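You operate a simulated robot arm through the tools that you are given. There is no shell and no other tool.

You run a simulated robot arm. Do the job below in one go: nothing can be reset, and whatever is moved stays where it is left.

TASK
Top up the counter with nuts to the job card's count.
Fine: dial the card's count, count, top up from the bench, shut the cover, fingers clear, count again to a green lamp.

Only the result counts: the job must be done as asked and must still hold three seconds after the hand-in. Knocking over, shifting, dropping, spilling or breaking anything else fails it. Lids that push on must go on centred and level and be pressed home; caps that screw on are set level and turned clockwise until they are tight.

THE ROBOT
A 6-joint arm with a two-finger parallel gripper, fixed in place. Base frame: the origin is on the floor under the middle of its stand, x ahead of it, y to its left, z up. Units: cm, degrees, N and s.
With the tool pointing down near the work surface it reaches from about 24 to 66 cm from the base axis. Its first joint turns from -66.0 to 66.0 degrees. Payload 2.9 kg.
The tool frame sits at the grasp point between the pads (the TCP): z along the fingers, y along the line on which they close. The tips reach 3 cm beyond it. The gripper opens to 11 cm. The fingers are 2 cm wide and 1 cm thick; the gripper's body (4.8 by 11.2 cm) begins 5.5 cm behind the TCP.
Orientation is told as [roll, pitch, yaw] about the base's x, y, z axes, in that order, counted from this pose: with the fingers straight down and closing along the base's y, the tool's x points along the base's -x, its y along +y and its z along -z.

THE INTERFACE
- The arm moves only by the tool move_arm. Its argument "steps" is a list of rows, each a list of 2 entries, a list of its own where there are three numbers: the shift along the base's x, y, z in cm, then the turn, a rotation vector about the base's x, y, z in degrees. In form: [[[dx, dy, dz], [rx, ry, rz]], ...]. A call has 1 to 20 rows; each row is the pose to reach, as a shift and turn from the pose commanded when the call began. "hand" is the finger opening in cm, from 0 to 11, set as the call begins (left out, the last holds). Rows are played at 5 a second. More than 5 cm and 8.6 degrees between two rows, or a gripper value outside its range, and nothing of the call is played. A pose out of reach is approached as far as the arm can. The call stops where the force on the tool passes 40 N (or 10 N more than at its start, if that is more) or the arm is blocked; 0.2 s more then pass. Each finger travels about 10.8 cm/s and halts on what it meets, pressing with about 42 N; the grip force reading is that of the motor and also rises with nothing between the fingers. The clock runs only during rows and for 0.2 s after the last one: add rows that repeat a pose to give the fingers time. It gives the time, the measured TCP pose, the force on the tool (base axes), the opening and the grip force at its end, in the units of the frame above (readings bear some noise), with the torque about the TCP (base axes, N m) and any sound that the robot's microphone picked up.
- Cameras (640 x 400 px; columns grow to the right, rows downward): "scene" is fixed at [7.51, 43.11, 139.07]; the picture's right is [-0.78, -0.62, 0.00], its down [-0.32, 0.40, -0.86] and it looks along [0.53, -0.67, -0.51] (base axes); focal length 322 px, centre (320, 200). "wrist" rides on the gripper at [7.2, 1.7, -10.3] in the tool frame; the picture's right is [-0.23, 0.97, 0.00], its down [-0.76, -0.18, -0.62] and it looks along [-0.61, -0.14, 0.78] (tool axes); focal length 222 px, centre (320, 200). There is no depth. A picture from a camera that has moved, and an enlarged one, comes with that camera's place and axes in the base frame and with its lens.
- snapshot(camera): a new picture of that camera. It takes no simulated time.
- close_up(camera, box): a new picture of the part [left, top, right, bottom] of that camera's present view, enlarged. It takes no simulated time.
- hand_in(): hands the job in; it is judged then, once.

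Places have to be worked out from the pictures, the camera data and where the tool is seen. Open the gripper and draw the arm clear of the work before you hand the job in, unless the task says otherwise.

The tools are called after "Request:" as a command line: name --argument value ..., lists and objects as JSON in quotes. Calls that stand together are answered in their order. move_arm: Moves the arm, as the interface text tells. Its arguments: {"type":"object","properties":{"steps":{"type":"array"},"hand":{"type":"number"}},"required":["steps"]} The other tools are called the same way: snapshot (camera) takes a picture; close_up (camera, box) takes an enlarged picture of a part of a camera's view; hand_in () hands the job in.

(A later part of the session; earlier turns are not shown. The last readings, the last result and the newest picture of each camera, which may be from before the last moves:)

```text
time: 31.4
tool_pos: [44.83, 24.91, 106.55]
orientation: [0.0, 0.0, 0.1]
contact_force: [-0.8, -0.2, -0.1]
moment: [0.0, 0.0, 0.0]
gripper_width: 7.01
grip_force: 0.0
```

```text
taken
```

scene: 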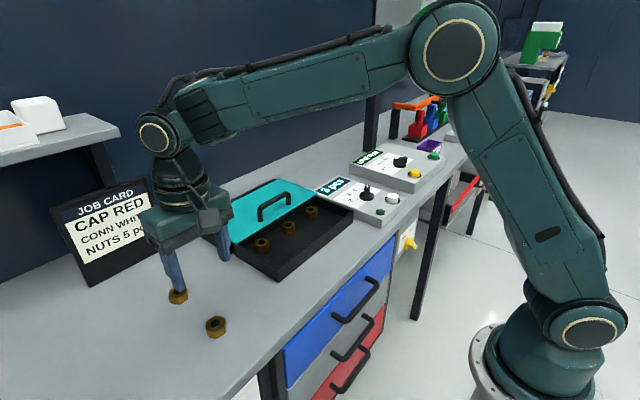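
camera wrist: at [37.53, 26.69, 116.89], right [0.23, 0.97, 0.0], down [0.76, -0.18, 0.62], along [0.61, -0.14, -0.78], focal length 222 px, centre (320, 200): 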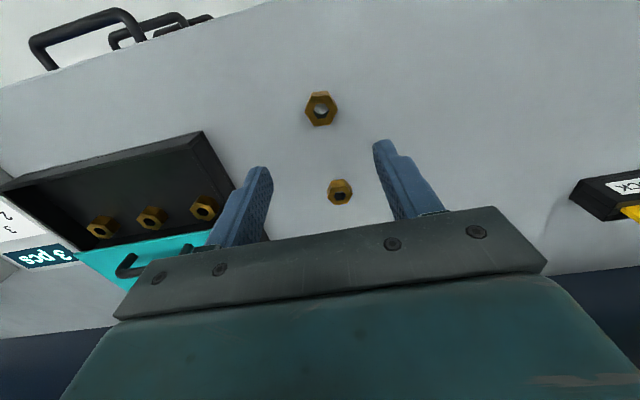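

The near nut is just beneath the gripper. I'll enlarge it to find its centre and the angle of its flats.

Request:
close_up --camera "wrist" --box '[270, 70, 380, 220]'

Request:
close_up --camera "wrist" --box '[290, 80, 350, 135]'

Request:
close_up --camera "scene" --box '[150, 270, 250, 350]'

```text
2.67 times, centred on (325, 145) of wrist
camera zoom: at [37.53, 26.69, 116.89], right [0.23, 0.97, 0.0], down [0.76, -0.18, 0.62], along [0.61, -0.14, -0.78], focal length 592 px, centre (307, 347)
```

zoom: 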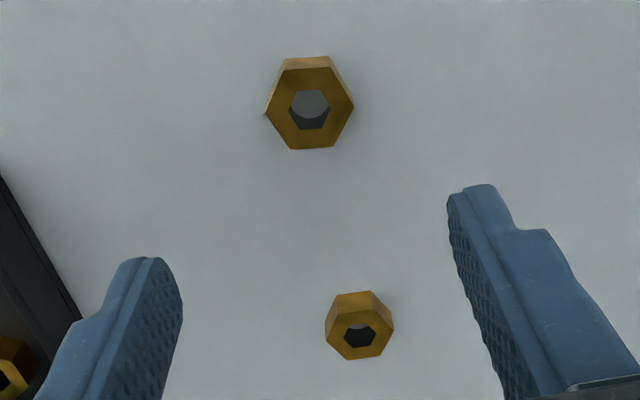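

```text
7.27 times, centred on (320, 108) of wrist
camera zoom: at [37.53, 26.69, 116.89], right [0.23, 0.97, 0.0], down [0.76, -0.18, 0.62], along [0.61, -0.14, -0.78], focal length 1615 px, centre (320, 873)
```

zoom: 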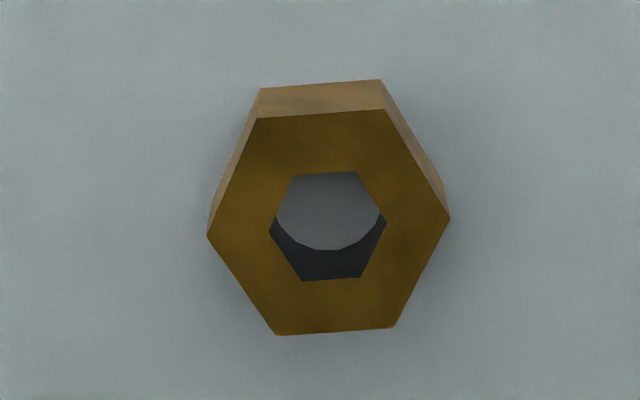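

```text
5.00 times, centred on (200, 310) of scene
camera zoom: at [7.5, 43.12, 139.07], right [-0.78, -0.62, 0.0], down [-0.32, 0.4, -0.86], along [0.53, -0.67, -0.51], focal length 1608 px, centre (920, -350)
```

zoom: 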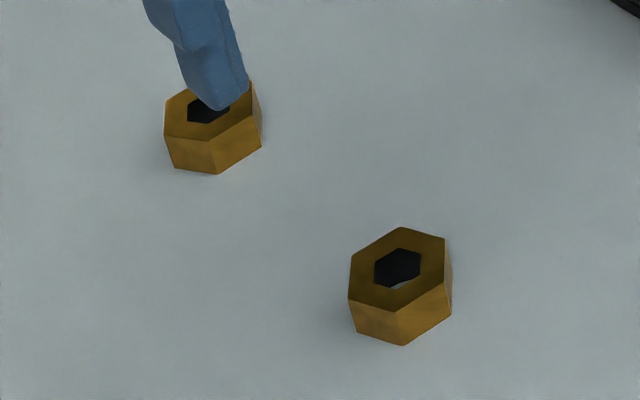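

The near nut is centred at about (44.9,25.1), 3.2 cm across flats and about 1.8 cm tall on a bench at z≈90.2. Its flats suit yaw 21°. I'll turn, open to 6 and descend above it first.

Request:
move_arm --steps '[[[0.05, 0.05, -2], [0, 0, 7]], [[0.1, 0.1, -4], [0, 0, 14]], [[0.1, 0.1, -6.5], [0, 0, 21]], [[0.1, 0.1, -8.5], [0, 0, 21]], [[0.1, 0.1, -8.5], [0, 0, 21]]]' --hand 6

Request:
snapshot --camera "wrist"

Request:
close_up --camera "scene" --box '[130, 230, 270, 350]'

```text
time: 32.6
tool_pos: [44.97, 25.19, 98.01]
orientation: [0.0, 0.0, 21.0]
contact_force: [0.9, 0.8, 0.4]
moment: [0.01, 0.0, -0.01]
gripper_width: 5.99
grip_force: 0.1
```

```text
taken
camera wrist: at [37.49, 24.04, 108.38], right [-0.14, 0.99, 0.0], down [0.77, 0.11, 0.62], along [0.62, 0.09, -0.78], focal length 222 px, centre (320, 200)
```

wrist: 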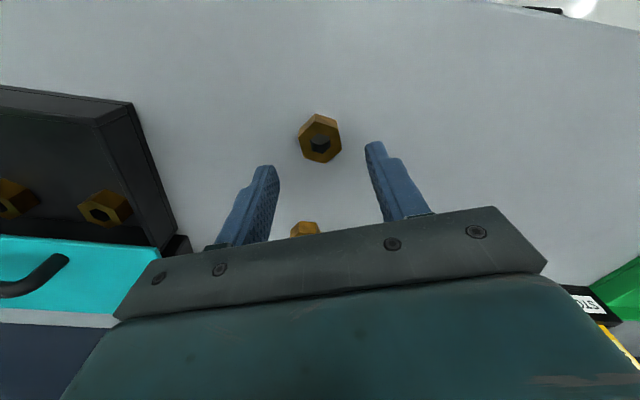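

```text
3.33 times, centred on (200, 290) of scene
camera zoom: at [7.51, 43.11, 139.07], right [-0.78, -0.62, 0.0], down [-0.32, 0.4, -0.86], along [0.53, -0.67, -0.51], focal length 1072 px, centre (720, -100)
```

zoom: 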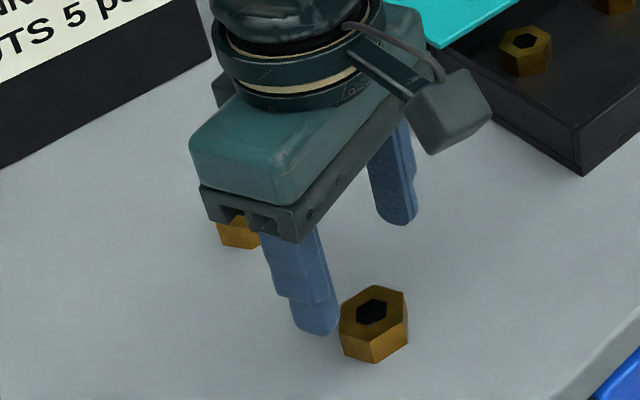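

The nut is centred between the fingers within about 0.1 cm. I'll descend to put the tips about 0.4 cm above the bench.

Request:
move_arm --steps '[[[0, 0.05, -2], [0, 0, 0]], [[0, 0.05, -3.5], [0, 0, 0]], [[0, 0.05, -4.4], [0, 0, 0]], [[0, 0.05, -4.4], [0, 0, 0]]]' --hand 6

Request:
close_up --camera "scene" --box '[150, 270, 270, 350]'

Request:
snapshot --camera "wrist"

```text
time: 33.6
tool_pos: [45.05, 25.03, 93.61]
orientation: [0.1, 0.1, 21.0]
contact_force: [0.1, -0.9, 0.3]
moment: [0.0, 0.02, 0.0]
gripper_width: 6.0
grip_force: 0.0
```

```text
5.00 times, centred on (210, 310) of scene
camera zoom: at [7.51, 43.11, 139.07], right [-0.78, -0.62, 0.0], down [-0.32, 0.4, -0.86], along [0.53, -0.67, -0.51], focal length 1608 px, centre (870, -350)
```

zoom: 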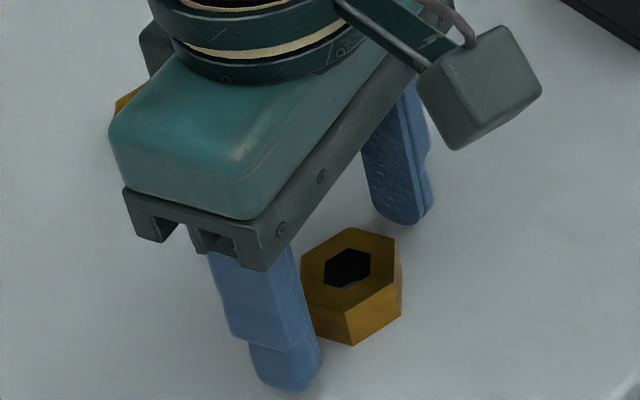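

```text
taken
camera wrist: at [37.55, 24.12, 103.9], right [-0.14, 0.99, 0.0], down [0.77, 0.11, 0.62], along [0.62, 0.09, -0.78], focal length 222 px, centre (320, 200)
```

wrist: 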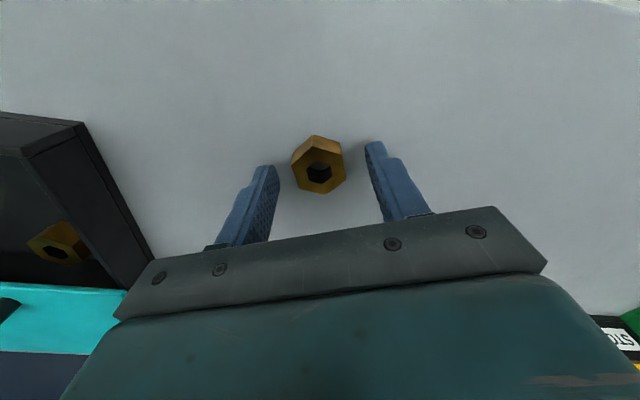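

The nut sits centred between the tips. I'll close on it.

Request:
move_arm --steps '[[[0, 0, 0], [0, 0, 0]], [[0, 0, 0], [0, 0, 0]], [[0, 0, 0], [0, 0, 0]], [[0, 0, 0], [0, 0, 0]]]' --hand 2

Request:
snapshot --camera "wrist"

```text
time: 34.6
tool_pos: [45.02, 24.99, 93.57]
orientation: [0.0, -0.1, 21.0]
contact_force: [-0.1, 0.5, 0.3]
moment: [-0.03, -0.02, 0.0]
gripper_width: 3.55
grip_force: 41.6
```

```text
taken
camera wrist: at [37.56, 24.12, 103.92], right [-0.14, 0.99, 0.0], down [0.77, 0.11, 0.62], along [0.62, 0.09, -0.78], focal length 222 px, centre (320, 200)
```

wrist: 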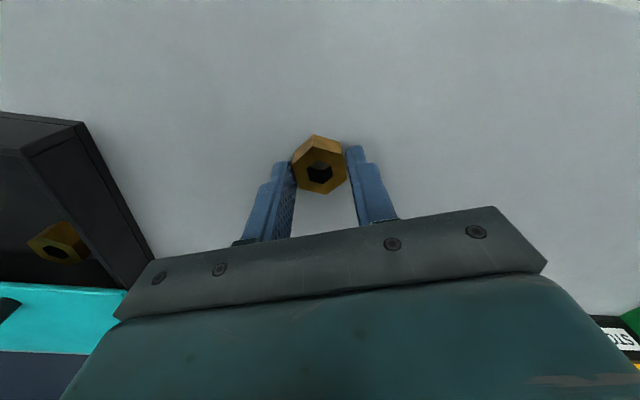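

The opening stopped at 3.55 cm, so I'll check how the flats sit against the pads.

Request:
close_up --camera "wrist" --box '[230, 110, 410, 230]'

Request:
close_up --camera "scene" --box '[170, 280, 260, 350]'

```text
3.33 times, centred on (320, 170) of wrist
camera zoom: at [37.56, 24.12, 103.92], right [-0.14, 0.99, 0.0], down [0.77, 0.11, 0.62], along [0.62, 0.09, -0.78], focal length 740 px, centre (320, 300)
```

zoom: 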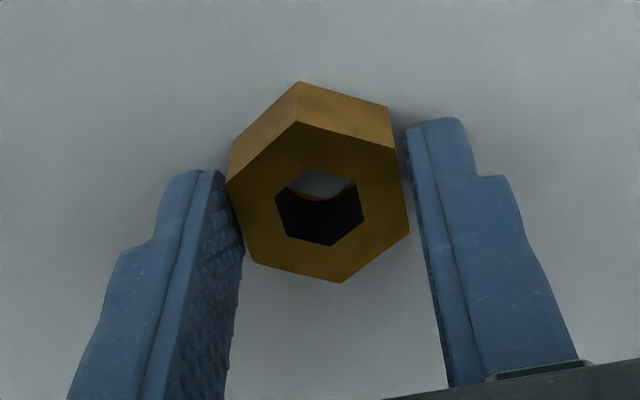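

```text
5.71 times, centred on (215, 315) of scene
camera zoom: at [7.51, 43.11, 139.07], right [-0.78, -0.62, 0.0], down [-0.32, 0.4, -0.86], along [0.53, -0.67, -0.51], focal length 1837 px, centre (920, -457)
```

zoom: 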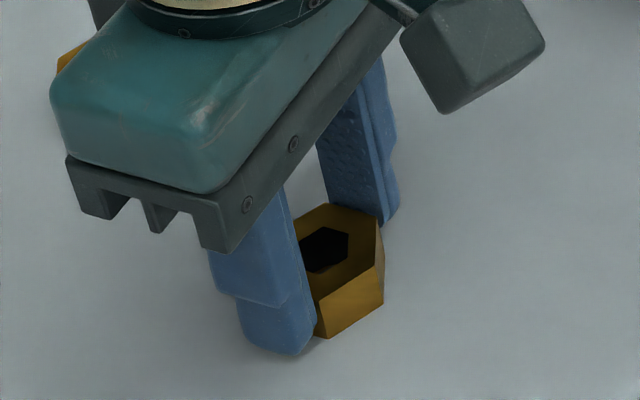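

The flats are aligned and the grip force is 41.6 N. I'll lift a little to confirm the nut comes along.

Request:
move_arm --steps '[[[0, 0, 0.5], [0, 0, 0]], [[0, 0, 1.5], [0, 0, 0]], [[0, 0, 3], [0, 0, 0]], [[0, 0, 3], [0, 0, 0]]]' --hand 2

Request:
snapshot --camera "wrist"

Request:
close_up --camera "scene" --box '[150, 240, 290, 350]'

```text
time: 35.6
tool_pos: [44.9, 25.01, 96.63]
orientation: [0.0, -0.1, 21.0]
contact_force: [0.5, 0.4, 0.5]
moment: [-0.02, 0.02, 0.01]
gripper_width: 3.55
grip_force: 42.0
```

```text
taken
camera wrist: at [37.5, 24.04, 107.01], right [-0.14, 0.99, 0.0], down [0.78, 0.11, 0.62], along [0.62, 0.09, -0.78], focal length 222 px, centre (320, 200)
```

wrist: 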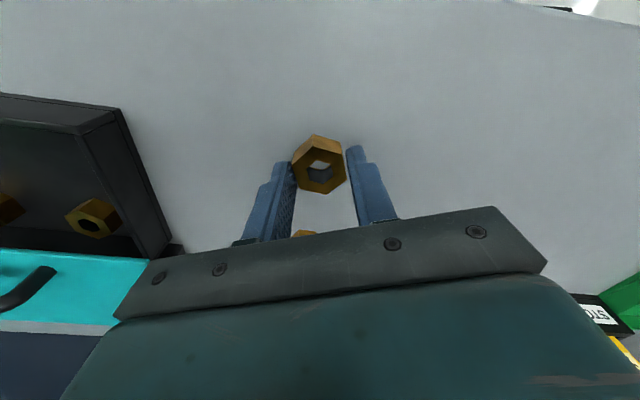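

```text
3.64 times, centred on (220, 295) of scene
camera zoom: at [7.51, 43.11, 139.07], right [-0.78, -0.62, 0.0], down [-0.32, 0.4, -0.86], along [0.53, -0.67, -0.51], focal length 1169 px, centre (684, -146)
```

zoom: 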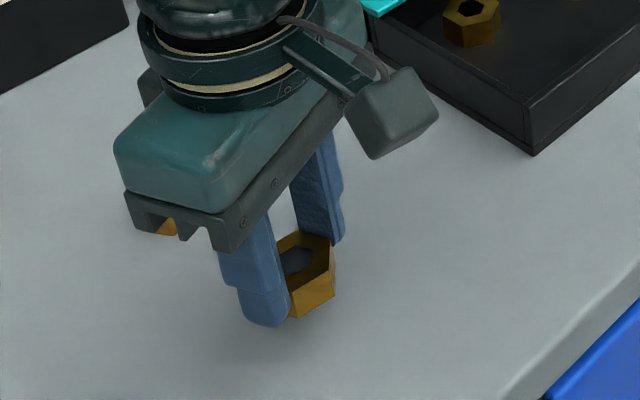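

The nut is lifted securely. I'll carry it over the tray toward (49.5,0.5), turning back to yaw 0.

Request:
move_arm --steps '[[[0, 0, 4], [0, 0, 0]], [[0.2, -1.5, 7.5], [0, 0, -3]], [[0.8, -5, 8], [0, 0, -8]], [[1.5, -9, 8], [0, 0, -13]], [[2.3, -13, 8], [0, 0, -17]], [[3.1, -17, 8], [0, 0, -21]], [[3.9, -21, 8], [0, 0, -21]], [[4.6, -24.5, 8], [0, 0, -21]], [[4.6, -24.5, 8], [0, 0, -21]]]' --hand 2

Request:
snapshot --camera "wrist"

Request:
snapshot --camera "scene"

```text
time: 37.6
tool_pos: [49.49, 0.62, 104.62]
orientation: [0.0, 0.0, 0.0]
contact_force: [0.0, -0.2, -0.1]
moment: [-0.03, 0.03, -0.03]
gripper_width: 3.54
grip_force: 41.9
```

```text
taken
camera wrist: at [42.2, 2.44, 115.05], right [0.23, 0.97, 0.0], down [0.76, -0.18, 0.62], along [0.61, -0.14, -0.78], focal length 222 px, centre (320, 200)
```

wrist: 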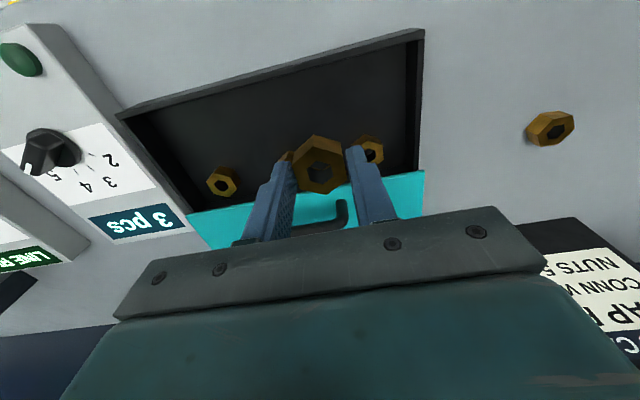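

```text
taken
```

scene: 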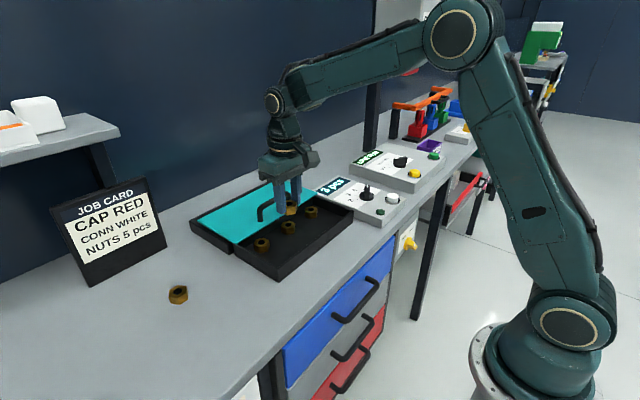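

The nut hangs over the free front area of the tray, clear of the three others. I'll lower it to just above the tray floor.

Request:
move_arm --steps '[[[0, 0, -3], [0, 0, 0]], [[0, 0, -6], [0, 0, 0]], [[0, 0, -8.5], [0, 0, 0]], [[0, 0, -9.5], [0, 0, 0]], [[0, 0, -9.5], [0, 0, 0]]]' --hand 2

Request:
snapshot --camera "wrist"

Request:
close_up --camera "scene" --box '[210, 160, 360, 290]'

```text
time: 38.8
tool_pos: [49.68, 0.67, 95.03]
orientation: [0.0, 0.0, 0.0]
contact_force: [0.3, -0.5, -0.8]
moment: [-0.01, 0.01, 0.0]
gripper_width: 3.55
grip_force: 42.1
```

```text
taken
camera wrist: at [42.31, 2.36, 105.37], right [0.23, 0.97, 0.0], down [0.76, -0.18, 0.62], along [0.61, -0.14, -0.78], focal length 222 px, centre (320, 200)
```

wrist: 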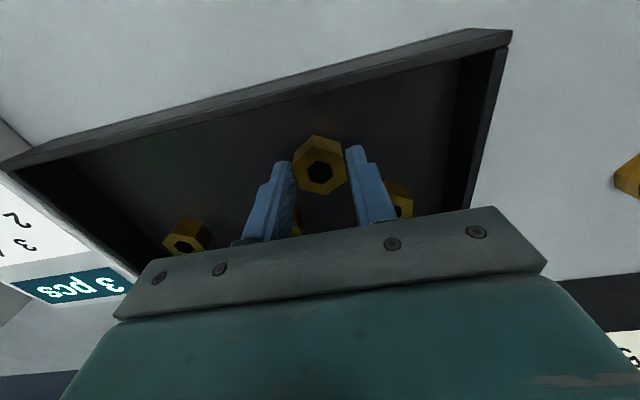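

```text
3.08 times, centred on (285, 225) of scene
camera zoom: at [7.51, 43.11, 139.07], right [-0.78, -0.62, 0.0], down [-0.32, 0.4, -0.86], along [0.53, -0.67, -0.51], focal length 989 px, centre (428, 123)
```

zoom: 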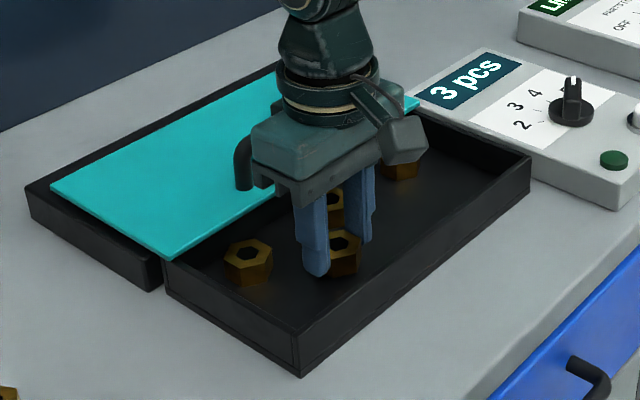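

The nut is about 1 cm above the floor. I'll lower in small steps and feel for contact.

Request:
move_arm --steps '[[[0, 0, -0.3], [0, 0, 0]], [[0, 0, -0.6], [0, 0, 0]], [[0, 0, -0.6], [0, 0, 0]]]' --hand 2

Request:
move_arm --steps '[[[0, 0, -0.15], [0, 0, 0]], [[0, 0, -0.25], [0, 0, 0]]]' --hand 2

```text
time: 39.6
tool_pos: [49.64, 0.51, 94.62]
orientation: [0.1, -0.1, 0.0]
contact_force: [1.2, -0.5, -0.7]
moment: [0.02, 0.01, 0.0]
gripper_width: 3.54
grip_force: 41.4
```

```text
time: 40.2
tool_pos: [49.63, 0.49, 94.39]
orientation: [0.0, 0.0, 0.0]
contact_force: [-1.6, -1.4, 5.2]
moment: [-0.08, 0.08, 0.02]
gripper_width: 3.53
grip_force: 41.7
```

Contact is felt at TCP z≈94.4 (5 N), so the nut rests on the tray floor. I'll open the fingers.

Request:
move_arm --steps '[[[0, 0, 0], [0, 0, 0]], [[0, 0, 0], [0, 0, 0]], [[0, 0, 0], [0, 0, 0]]]' --hand 5.5

Request:
snapshot --camera "wrist"

```text
time: 41.0
tool_pos: [49.68, 0.55, 94.37]
orientation: [0.0, 0.0, 0.0]
contact_force: [0.7, -0.2, 0.7]
moment: [-0.02, -0.02, 0.03]
gripper_width: 5.48
grip_force: 0.0
```

```text
taken
camera wrist: at [42.33, 2.3, 104.67], right [0.23, 0.97, 0.0], down [0.76, -0.18, 0.62], along [0.61, -0.14, -0.78], focal length 222 px, centre (320, 200)
```

wrist: 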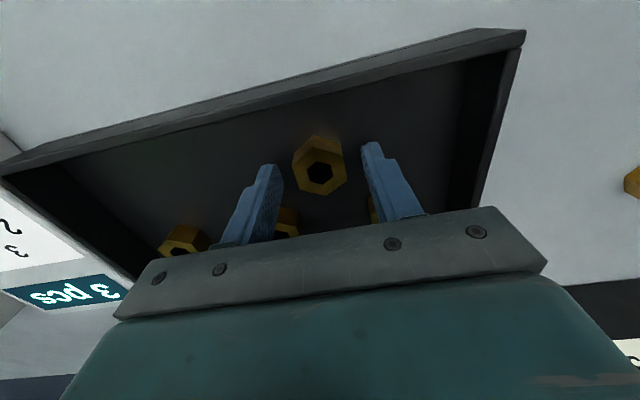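

The nut is released in the tray. I'll rise straight up and go to the second nut near (57,25.4).

Request:
move_arm --steps '[[[0, 0, 2], [0, 0, 0]], [[0, 0, 6], [0, 0, 0]], [[0, 0, 10], [0, 0, 0]], [[0.8, 3.5, 11.5], [0, 0, 0]], [[1.8, 8, 12], [0, 0, 0]], [[2.8, 12.5, 12], [0, 0, 0]], [[3.8, 17, 12], [0, 0, 0]], [[4.8, 21, 12], [0, 0, 0]], [[5.8, 24, 11], [0, 0, 0]], [[5.8, 24, 11], [0, 0, 0]]]' --hand 6

Request:
snapshot --camera "wrist"

Request:
snapshot --camera "scene"

```text
time: 43.2
tool_pos: [55.61, 24.59, 105.37]
orientation: [0.0, 0.0, 0.1]
contact_force: [-0.3, -0.8, -0.2]
moment: [0.02, -0.01, -0.01]
gripper_width: 5.99
grip_force: 0.2
```

```text
taken
camera wrist: at [48.2, 26.44, 115.71], right [0.23, 0.97, 0.0], down [0.76, -0.18, 0.62], along [0.61, -0.14, -0.78], focal length 222 px, centre (320, 200)
```

wrist: 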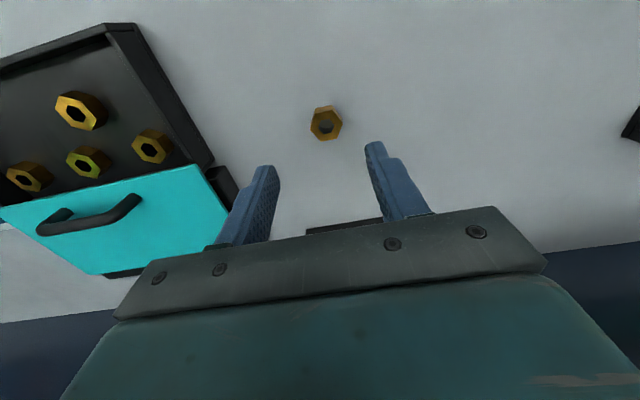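

```text
taken
```

scene: 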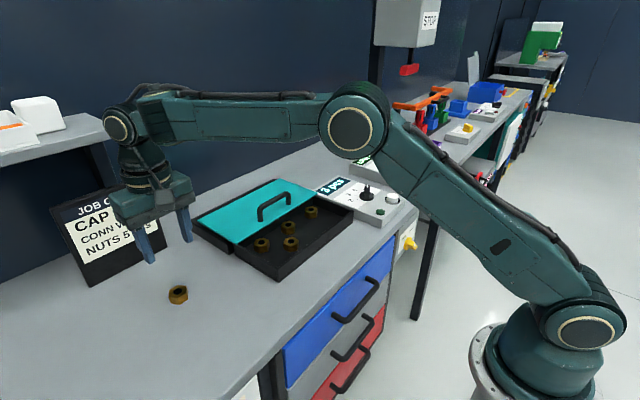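

Four nuts are now in the tray. I'll enlarge the remaining nut to get its centre and flat angle.

Request:
close_up --camera "wrist" --box '[295, 95, 355, 150]'

```text
7.27 times, centred on (325, 122) of wrist
camera zoom: at [48.2, 26.44, 115.71], right [0.23, 0.97, 0.0], down [0.76, -0.18, 0.62], along [0.61, -0.14, -0.78], focal length 1615 px, centre (284, 764)
```

zoom: 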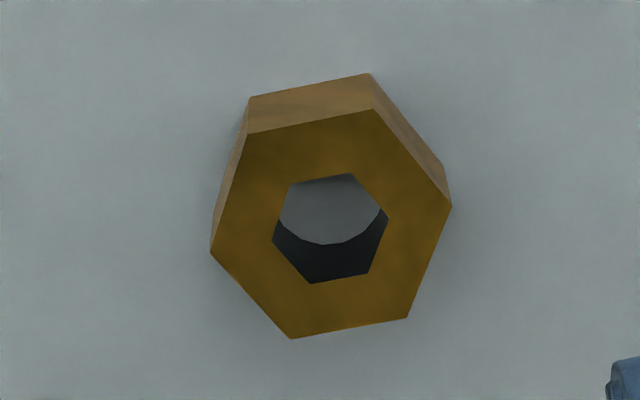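

The second nut is centred at about (56.92,25.09) with flats suiting yaw ≈27.7°. I'll align and descend above it.

Request:
move_arm --steps '[[[0.5, 0.1, -2], [0, 0, 8]], [[1, 0.2, -4], [0, 0, 16]], [[1.5, 0.35, -6], [0, 0, 24]], [[1.5, 0.35, -7.4], [0, 0, 27.7]], [[1.5, 0.35, -7.4], [0, 0, 27.7]]]' --hand 6

Request:
close_up --camera "wrist" --box '[220, 90, 440, 230]'

```text
time: 44.4
tool_pos: [57.01, 24.94, 97.93]
orientation: [0.0, -0.1, 27.7]
contact_force: [-1.2, -0.3, -0.6]
moment: [-0.05, 0.02, 0.0]
gripper_width: 5.99
grip_force: 0.0
```

```text
2.86 times, centred on (330, 160) of wrist
camera zoom: at [49.69, 23.12, 108.24], right [-0.25, 0.97, 0.0], down [0.76, 0.2, 0.62], along [0.6, 0.16, -0.78], focal length 635 px, centre (291, 314)
```

zoom: 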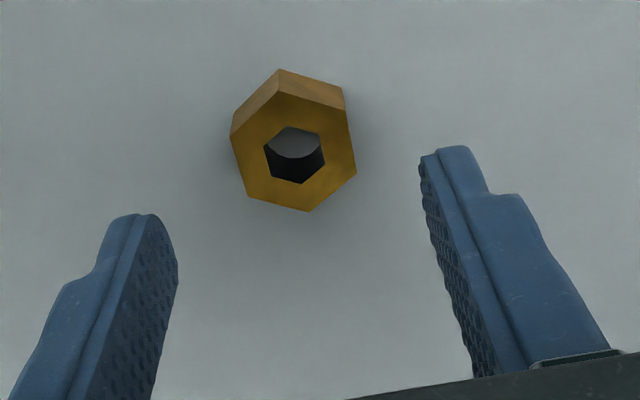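

The alignment is within about 0.1 cm. I'll descend the last 4.4 cm around the nut.

Request:
move_arm --steps '[[[0, 0.1, -2], [0, 0, 0]], [[0, 0.1, -3.5], [0, 0, 0]], [[0, 0.1, -4.35], [0, 0, 0]], [[0, 0.1, -4.35], [0, 0, 0]]]' --hand 6

Request:
snapshot --camera "wrist"

```text
time: 45.4
tool_pos: [56.88, 24.96, 93.51]
orientation: [0.0, 0.0, 27.7]
contact_force: [-0.1, -0.5, 0.7]
moment: [0.02, 0.0, 0.02]
gripper_width: 6.0
grip_force: 0.1
```

```text
taken
camera wrist: at [49.61, 23.21, 103.86], right [-0.25, 0.97, 0.0], down [0.76, 0.2, 0.62], along [0.6, 0.16, -0.78], focal length 222 px, centre (320, 200)
```

wrist: 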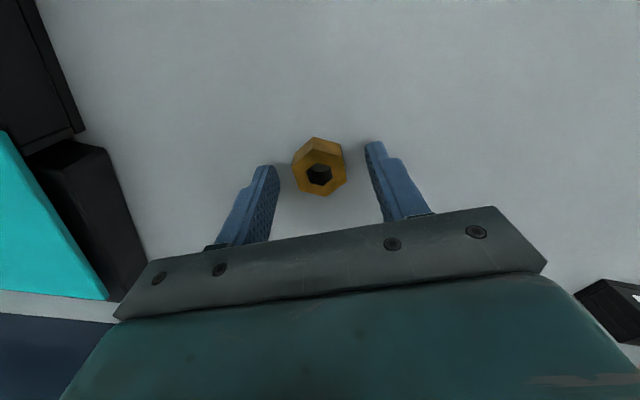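

The nut is centred between the tips. I'll close on it and lift gently.

Request:
move_arm --steps '[[[0, 0, 0], [0, 0, 0]], [[0, 0, 0], [0, 0, 0]], [[0, 0, 0], [0, 0, 0]], [[0, 0, 0], [0, 0, 0]]]' --hand 2

Request:
move_arm --steps '[[[0, 0, 0.5], [0, 0, 0]], [[0, 0, 1.5], [0, 0, 0]], [[0, 0, 4], [0, 0, 0]], [[0, 0, 4], [0, 0, 0]]]' --hand 2

Request:
snapshot --camera "wrist"

Request:
snapshot --camera "scene"

```text
time: 46.4
tool_pos: [56.92, 24.88, 93.55]
orientation: [-0.1, 0.0, 27.7]
contact_force: [0.0, -0.5, 1.0]
moment: [0.02, 0.05, 0.0]
gripper_width: 3.54
grip_force: 42.2
```

```text
time: 47.4
tool_pos: [56.96, 24.82, 97.67]
orientation: [0.0, 0.0, 27.8]
contact_force: [0.6, 0.4, -0.7]
moment: [-0.01, -0.01, 0.0]
gripper_width: 3.56
grip_force: 42.1
```

```text
taken
camera wrist: at [49.69, 23.01, 108.0], right [-0.25, 0.97, 0.0], down [0.76, 0.2, 0.62], along [0.6, 0.16, -0.78], focal length 222 px, centre (320, 200)
```

wrist: 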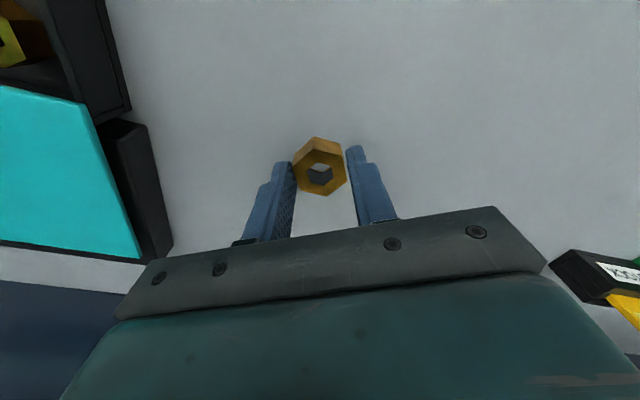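

```text
taken
```

scene: 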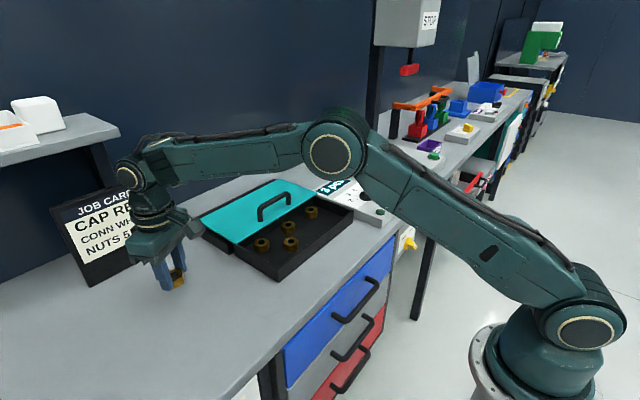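

The second nut is held. I'll carry it over the tray to about (49.5,-8.7), moving back in x first to stay clear of the handle.

Request:
move_arm --steps '[[[0, 0, 4], [0, 0, 0]], [[-1.5, -1.5, 7.5], [0, 0, -5]], [[-3, -5.5, 8], [0, 0, -10]], [[-4.5, -9.5, 8], [0, 0, -15]], [[-6, -13.5, 8], [0, 0, -20]], [[-7, -17.5, 8], [0, 0, -25]], [[-7.4, -21.5, 8], [0, 0, -27.7]], [[-7.4, -25.5, 8], [0, 0, -27.7]], [[-7.4, -29.5, 8], [0, 0, -27.7]], [[-7.4, -33.6, 8], [0, 0, -27.7]], [[-7.4, -33.6, 8], [0, 0, -27.7]]]' --hand 2

Request:
snapshot --camera "wrist"

Request:
close_up --camera "scene" --box '[190, 130, 390, 290]'

```text
time: 49.8
tool_pos: [49.5, -8.54, 105.63]
orientation: [0.0, 0.0, 0.0]
contact_force: [1.5, 0.2, -0.5]
moment: [0.0, 0.0, 0.0]
gripper_width: 3.55
grip_force: 42.1
```

```text
taken
camera wrist: at [42.19, -6.84, 115.97], right [0.23, 0.97, 0.0], down [0.76, -0.18, 0.62], along [0.61, -0.14, -0.78], focal length 222 px, centre (320, 200)
```

wrist: 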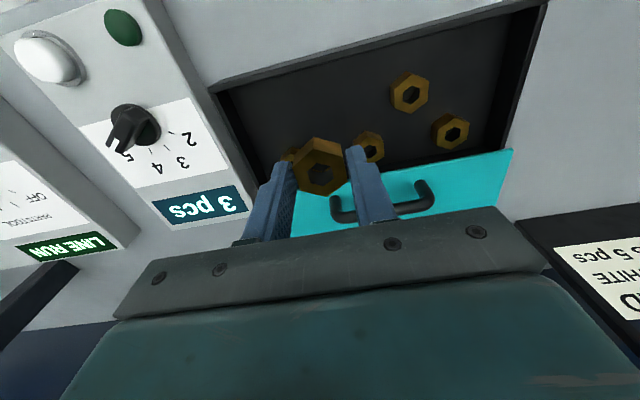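

```text
2.50 times, centred on (290, 210) of scene
camera zoom: at [7.51, 43.11, 139.07], right [-0.78, -0.62, 0.0], down [-0.32, 0.4, -0.86], along [0.53, -0.67, -0.51], focal length 804 px, centre (395, 175)
```

zoom: 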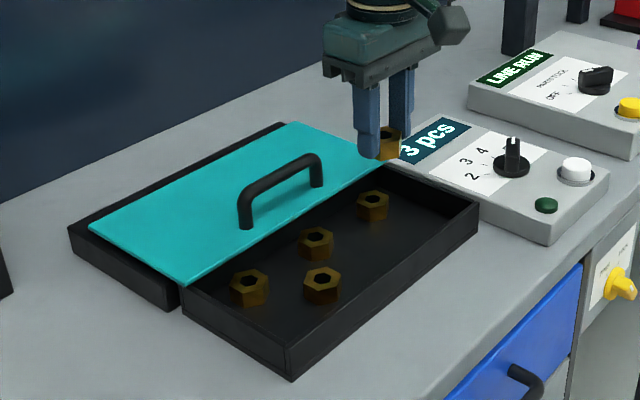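

The spot below is free. I'll lower the nut to about 0.7 cm above the floor.

Request:
move_arm --steps '[[[0, 0, -4], [0, 0, 0]], [[0, 0, -7], [0, 0, 0]], [[0, 0, -9.5], [0, 0, 0]], [[0, 0, -10.6], [0, 0, 0]], [[0, 0, -10.6], [0, 0, 0]]]' --hand 2

Request:
move_arm --steps '[[[0, 0, -0.3], [0, 0, 0]], [[0, 0, -0.5], [0, 0, 0]], [[0, 0, -0.5], [0, 0, 0]]]' --hand 2

```text
time: 51.0
tool_pos: [49.55, -8.7, 95.06]
orientation: [0.0, 0.0, 0.0]
contact_force: [0.0, -0.7, 0.0]
moment: [0.03, 0.01, 0.0]
gripper_width: 3.51
grip_force: 41.7
```

```text
time: 51.8
tool_pos: [49.51, -8.51, 94.43]
orientation: [-0.1, 0.1, 0.0]
contact_force: [-0.7, 0.2, -0.9]
moment: [0.03, -0.01, 0.0]
gripper_width: 3.54
grip_force: 42.4
```

No contact yet at z=94.43, so I'll go 0.15–0.2 cm lower.

Request:
move_arm --steps '[[[0, 0, -0.1], [0, 0, 0]], [[0, 0, -0.18], [0, 0, 0]]]' --hand 2

```text
time: 52.4
tool_pos: [49.47, -8.58, 94.3]
orientation: [-0.1, -0.1, 0.0]
contact_force: [-0.6, 1.5, 5.8]
moment: [0.06, 0.01, -0.01]
gripper_width: 3.53
grip_force: 41.7
```

The nut touches the floor (5.8 N). I'll release it and then rise straight up.

Request:
move_arm --steps '[[[0, 0, 0], [0, 0, 0]], [[0, 0, 0], [0, 0, 0]], [[0, 0, 0], [0, 0, 0]]]' --hand 5.5

Request:
move_arm --steps '[[[0, 0, 2], [0, 0, 0]], [[0, 0, 6], [0, 0, 0]], [[0, 0, 10], [0, 0, 0]], [[0, 0, 14], [0, 0, 0]], [[0, 0, 14], [0, 0, 0]]]' --hand 5.5

Request:
snapshot --camera "wrist"

Request:
close_up --camera "scene" --box '[190, 130, 390, 290]'

```text
time: 53.2
tool_pos: [49.48, -8.64, 94.28]
orientation: [0.0, 0.0, 0.0]
contact_force: [0.6, 0.0, 0.1]
moment: [-0.03, 0.02, -0.01]
gripper_width: 5.51
grip_force: 0.1
```

```text
time: 54.4
tool_pos: [49.79, -8.55, 108.54]
orientation: [0.0, 0.0, 0.0]
contact_force: [-0.4, 0.2, 0.1]
moment: [0.01, 0.0, -0.01]
gripper_width: 5.5
grip_force: 0.0
```

```text
taken
camera wrist: at [42.39, -6.77, 118.87], right [0.23, 0.97, 0.0], down [0.76, -0.18, 0.62], along [0.61, -0.14, -0.78], focal length 222 px, centre (320, 200)
```

wrist: 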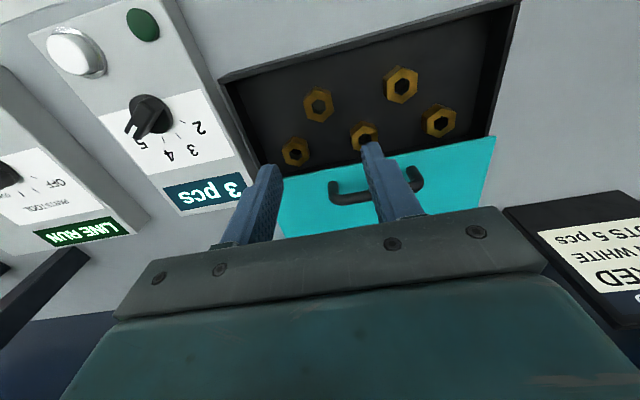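

```text
2.50 times, centred on (290, 210) of scene
camera zoom: at [7.5, 43.11, 139.07], right [-0.78, -0.62, 0.0], down [-0.32, 0.4, -0.86], along [0.53, -0.67, -0.51], focal length 804 px, centre (395, 175)
```

zoom: 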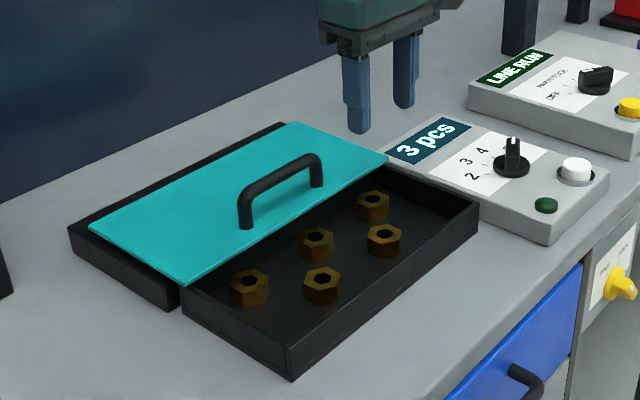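

All five nuts sit in the tray. Now I'll turn back to yaw -90 and go above the handle, which I left at x≈59.1, y≈-4.3.

Request:
move_arm --steps '[[[0.8, 0.4, 0], [0, 0, -8]], [[1.6, 0.8, 0], [0, 0, -16]], [[2.4, 1.2, 0], [0, 0, -24]], [[3.2, 1.6, 0], [0, 0, -32]], [[4, 2, 0], [0, 0, -40]], [[4.8, 2.4, 0], [0, 0, -48]], [[5.6, 2.8, 0], [0, 0, -56]], [[6.4, 3.2, 0], [0, 0, -64]], [[7.2, 3.6, -1], [0, 0, -72]], [[8, 4, -2], [0, 0, -80]], [[8.8, 4.2, -3], [0, 0, -86]], [[9.5, 4.2, -4], [0, 0, -90]], [[9.5, 4.2, -4], [0, 0, -90]]]' --hand 5

Request:
snapshot --camera "wrist"

Request:
close_up --camera "scene" --box '[190, 90, 390, 290]'

```text
time: 57.2
tool_pos: [58.99, -4.49, 104.27]
orientation: [0.0, 0.0, -90.1]
contact_force: [0.5, 0.1, -0.2]
moment: [-0.01, -0.01, -0.01]
gripper_width: 5.01
grip_force: 0.0
```

```text
taken
camera wrist: at [60.62, 2.92, 114.62], right [0.97, -0.23, 0.0], down [-0.18, -0.76, 0.62], along [-0.14, -0.61, -0.78], focal length 222 px, centre (320, 200)
```

wrist: 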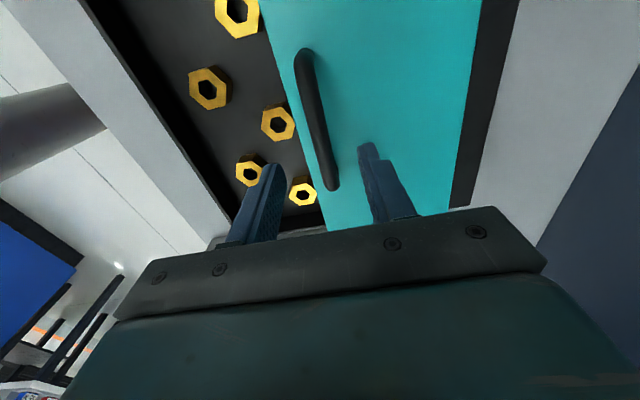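

```text
2.00 times, centred on (290, 190) of scene
camera zoom: at [7.51, 43.11, 139.07], right [-0.78, -0.62, 0.0], down [-0.32, 0.4, -0.86], along [0.53, -0.67, -0.51], focal length 643 px, centre (380, 220)
```

zoom: 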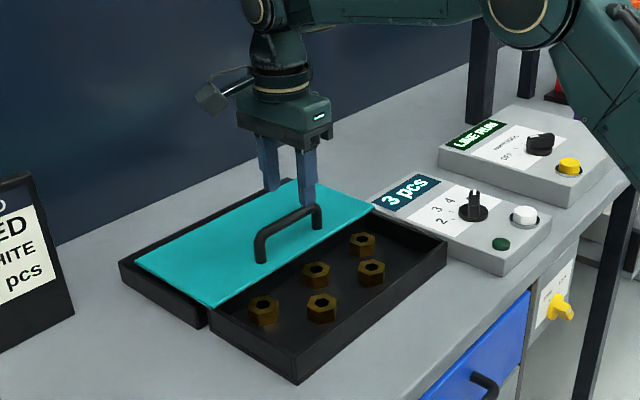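

The bar is at x≈59.1 between the fingers. I'll lower around it with a +0.15 shift in x.

Request:
move_arm --steps '[[[0.15, 0, -2], [0, 0, 0]], [[0.15, 0, -3.8], [0, 0, 0]], [[0.15, 0, -4.7], [0, 0, 0]], [[0.15, 0, -4.7], [0, 0, 0]]]' --hand 5

Request:
move_arm --steps '[[[0, 0, 0], [0, 0, 0]], [[0, 0, 0], [0, 0, 0]], [[0, 0, 0], [0, 0, 0]]]' --hand 0.5

Request:
snapshot --camera "wrist"

```text
time: 58.2
tool_pos: [59.28, -4.43, 99.55]
orientation: [0.0, 0.0, -90.0]
contact_force: [0.4, 0.4, -0.1]
moment: [-0.03, -0.03, 0.03]
gripper_width: 4.99
grip_force: 0.1
```

```text
time: 59.0
tool_pos: [59.19, -4.54, 99.51]
orientation: [0.0, -0.1, -90.0]
contact_force: [0.3, -0.6, -2.0]
moment: [0.02, -0.01, 0.01]
gripper_width: 1.35
grip_force: 44.9
```

```text
taken
camera wrist: at [60.81, 2.88, 109.91], right [0.97, -0.23, 0.0], down [-0.18, -0.76, 0.62], along [-0.14, -0.61, -0.78], focal length 222 px, centre (320, 200)
```

wrist: 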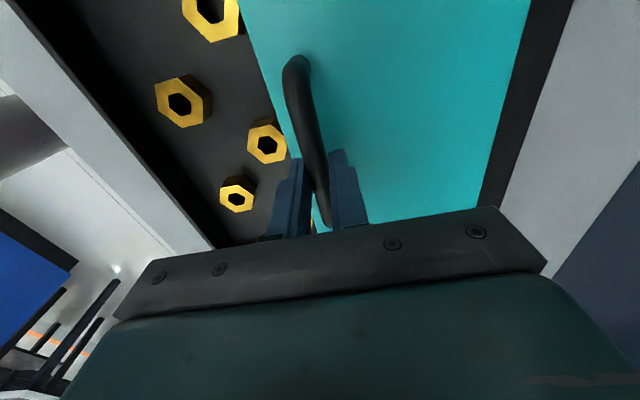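

The handle is gripped with almost no side load. I'll start pulling the cover shut in -x.

Request:
move_arm --steps '[[[-0.6, 0, 0], [0, 0, 0]], [[-1.2, 0, 0], [0, 0, 0]], [[-1.8, 0, 0], [0, 0, 0]], [[-2.4, 0, 0], [0, 0, 0]], [[-3, 0, 0], [0, 0, 0]]]' --hand 0.5

```text
time: 60.2
tool_pos: [56.09, -4.54, 99.6]
orientation: [0.0, 0.1, -90.1]
contact_force: [1.4, -2.9, -3.8]
moment: [-0.01, 0.0, 0.04]
gripper_width: 1.37
grip_force: 44.9
```

The cover moves freely with low force. I'll continue pulling 5 cm more.

Request:
move_arm --steps '[[[-0.7, 0, 0], [0, 0, 0]], [[-1.4, 0, 0], [0, 0, 0]], [[-2.1, 0, 0], [0, 0, 0]], [[-2.8, 0, 0], [0, 0, 0]], [[-3.5, 0, 0], [0, 0, 0]], [[-4.2, 0, 0], [0, 0, 0]], [[-5, 0, 0], [0, 0, 0]]]' --hand 0.5

Request:
close_up --camera "scene" --box '[190, 130, 390, 290]'

```text
time: 61.8
tool_pos: [51.09, -4.47, 99.61]
orientation: [0.0, 0.0, -90.0]
contact_force: [0.6, -2.8, -3.5]
moment: [0.21, -0.04, 0.02]
gripper_width: 1.33
grip_force: 44.7
```

```text
2.50 times, centred on (290, 210) of scene
camera zoom: at [7.51, 43.11, 139.08], right [-0.78, -0.62, 0.0], down [-0.32, 0.4, -0.86], along [0.53, -0.67, -0.51], focal length 804 px, centre (395, 175)
```

zoom: 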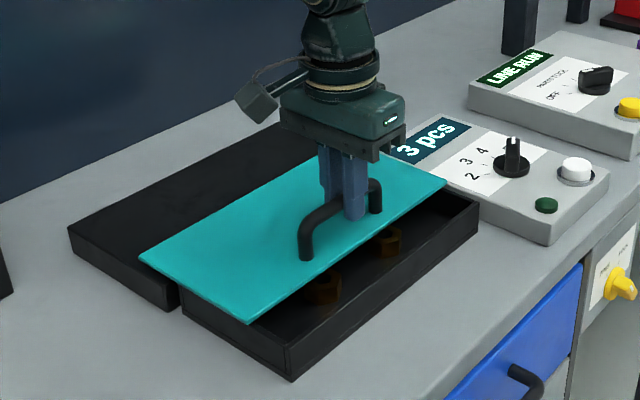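

About 4.3 cm remain to the closed position at x≈46.8. I'll pull 4 cm, then creep to the stop.

Request:
move_arm --steps '[[[-0.7, 0, 0], [0, 0, 0]], [[-1.4, 0, 0], [0, 0, 0]], [[-2.1, 0, 0], [0, 0, 0]], [[-2.8, 0, 0], [0, 0, 0]], [[-3.4, 0, 0], [0, 0, 0]], [[-3.9, 0, 0], [0, 0, 0]]]' --hand 0.5

Request:
move_arm --steps '[[[-0.15, 0, 0], [0, 0, 0]], [[-0.3, 0, 0], [0, 0, 0]], [[-0.45, 0, 0], [0, 0, 0]]]' --hand 0.5

Request:
close_up --camera "scene" --box '[190, 130, 390, 290]'

```text
time: 63.2
tool_pos: [47.23, -4.47, 99.57]
orientation: [-0.1, 0.0, -90.0]
contact_force: [1.0, -1.3, -7.6]
moment: [-0.34, 0.09, -0.03]
gripper_width: 1.36
grip_force: 45.1
```

```text
time: 64.0
tool_pos: [46.87, -4.43, 99.56]
orientation: [0.0, 0.0, -89.9]
contact_force: [-1.0, 2.4, -5.8]
moment: [-0.06, 0.05, -0.05]
gripper_width: 1.33
grip_force: 45.0
```

```text
2.50 times, centred on (290, 210) of scene
camera zoom: at [7.51, 43.12, 139.07], right [-0.78, -0.62, 0.0], down [-0.32, 0.4, -0.86], along [0.53, -0.67, -0.51], focal length 804 px, centre (395, 175)
```

zoom: 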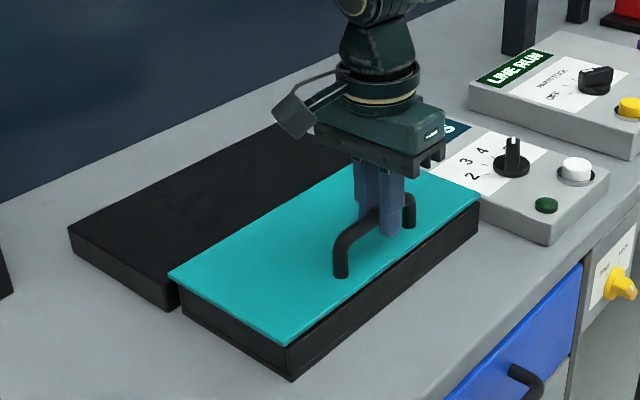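

The cover is almost where it started (46.87 against 46.79). I'll creep a little more to feel the stop.

Request:
move_arm --steps '[[[-0.1, 0, 0], [0, 0, 0]], [[-0.2, 0, 0], [0, 0, 0]], [[-0.2, 0, 0], [0, 0, 0]]]' --hand 0.5

Request:
close_up --camera "scene" --box '[220, 150, 380, 290]'

```text
time: 64.8
tool_pos: [46.55, -4.39, 99.64]
orientation: [0.0, 0.0, -90.0]
contact_force: [-2.0, 4.6, -4.1]
moment: [0.26, -0.01, 0.0]
gripper_width: 1.34
grip_force: 45.4
```

```text
2.86 times, centred on (300, 220) of scene
camera zoom: at [7.51, 43.12, 139.07], right [-0.78, -0.62, 0.0], down [-0.32, 0.4, -0.86], along [0.53, -0.67, -0.51], focal length 919 px, centre (377, 143)
```

zoom: 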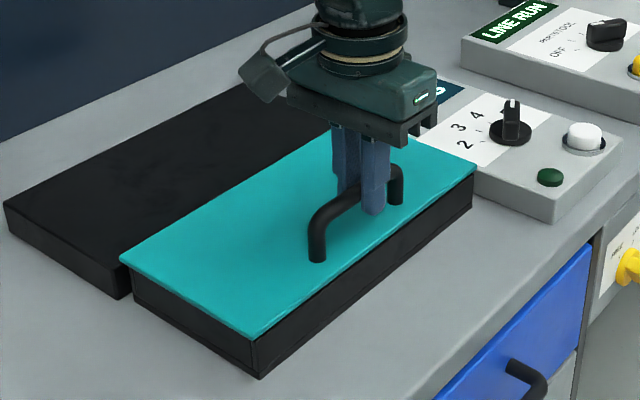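

I'll take the same close-up as before opening to compare the cover's position exactly.

Request:
close_up --camera "scene" --box '[260, 170, 370, 280]'

Request:
close_up --camera "scene" --box '[180, 170, 280, 290]'

```text
3.64 times, centred on (315, 225) of scene
camera zoom: at [7.51, 43.12, 139.07], right [-0.78, -0.62, 0.0], down [-0.32, 0.4, -0.86], along [0.53, -0.67, -0.51], focal length 1169 px, centre (338, 109)
```

zoom: 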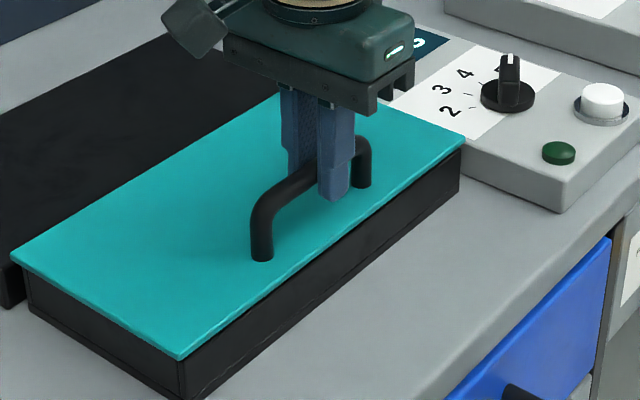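

```text
3.33 times, centred on (230, 230) of scene
camera zoom: at [7.51, 43.12, 139.07], right [-0.78, -0.62, 0.0], down [-0.32, 0.4, -0.86], along [0.53, -0.67, -0.51], focal length 1072 px, centre (620, 100)
```

zoom: 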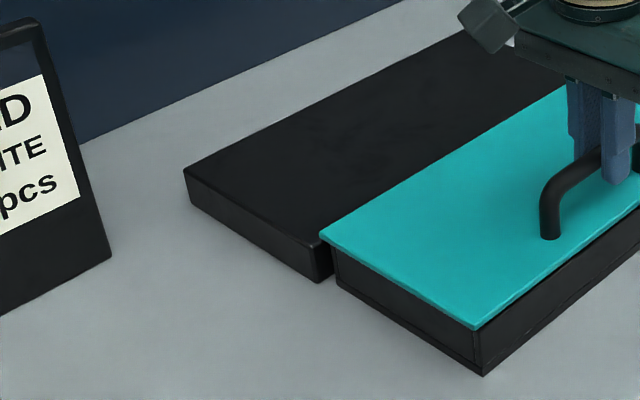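

The cover's corners match the original closed picture within a pixel. I'll check for a stop with one more tiny pull.

Request:
move_arm --steps '[[[-0.08, 0, 0], [0, 0, 0]], [[-0.15, 0, 0], [0, 0, 0]], [[-0.15, 0, 0], [0, 0, 0]]]' --hand 0.5

Request:
close_up --camera "scene" --box '[260, 170, 370, 280]'

```text
time: 65.6
tool_pos: [46.49, -4.44, 99.57]
orientation: [0.1, 0.1, -89.9]
contact_force: [1.7, 6.6, -10.6]
moment: [0.13, -0.04, -0.05]
gripper_width: 1.35
grip_force: 45.6
```

```text
3.64 times, centred on (315, 225) of scene
camera zoom: at [7.52, 43.13, 139.07], right [-0.78, -0.62, 0.0], down [-0.32, 0.4, -0.86], along [0.53, -0.67, -0.51], focal length 1169 px, centre (338, 109)
```

zoom: 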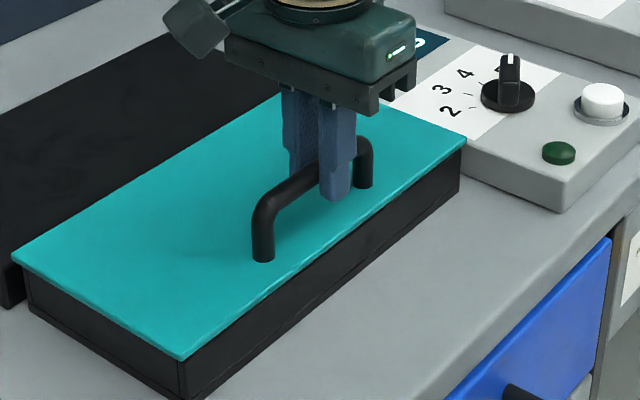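

The cover now matches the original closed picture (corner at 183,360; handle foot at 263,262). I'll release the handle and rise.

Request:
move_arm --steps '[[[0, 0, 0], [0, 0, 0]], [[0, 0, 0], [0, 0, 0]], [[0, 0, 0], [0, 0, 0]]]' --hand 4.5

Request:
move_arm --steps '[[[0, 0, 3], [0, 0, 0]], [[0, 0, 7], [0, 0, 0]], [[0, 0, 11], [0, 0, 0]], [[0, 0, 11], [0, 0, 0]]]' --hand 4.5

Request:
close_up --camera "scene" --box '[260, 170, 370, 280]'

Request:
close_up --camera "scene" --box '[180, 140, 460, 315]'

```text
time: 66.4
tool_pos: [46.48, -4.46, 99.51]
orientation: [0.0, -0.1, -90.0]
contact_force: [0.7, -0.2, 0.0]
moment: [0.0, -0.01, 0.03]
gripper_width: 4.49
grip_force: 0.0
```

```text
time: 67.4
tool_pos: [46.37, -4.12, 110.65]
orientation: [0.0, 0.1, -90.0]
contact_force: [0.1, 0.1, -0.3]
moment: [0.01, 0.03, -0.03]
gripper_width: 4.49
grip_force: 0.1
```

```text
3.64 times, centred on (315, 225) of scene
camera zoom: at [7.5, 43.11, 139.07], right [-0.78, -0.62, 0.0], down [-0.32, 0.4, -0.86], along [0.53, -0.67, -0.51], focal length 1169 px, centre (338, 109)
```

zoom: 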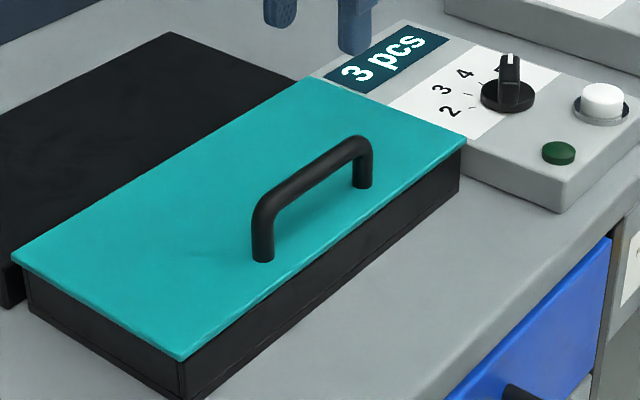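

```text
2.29 times, centred on (320, 228) of scene
camera zoom: at [7.5, 43.11, 139.07], right [-0.78, -0.62, 0.0], down [-0.32, 0.4, -0.86], along [0.53, -0.67, -0.51], focal length 735 px, centre (320, 137)
```

zoom: 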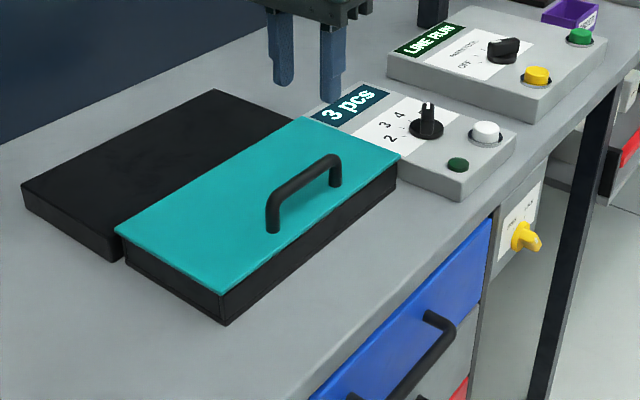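

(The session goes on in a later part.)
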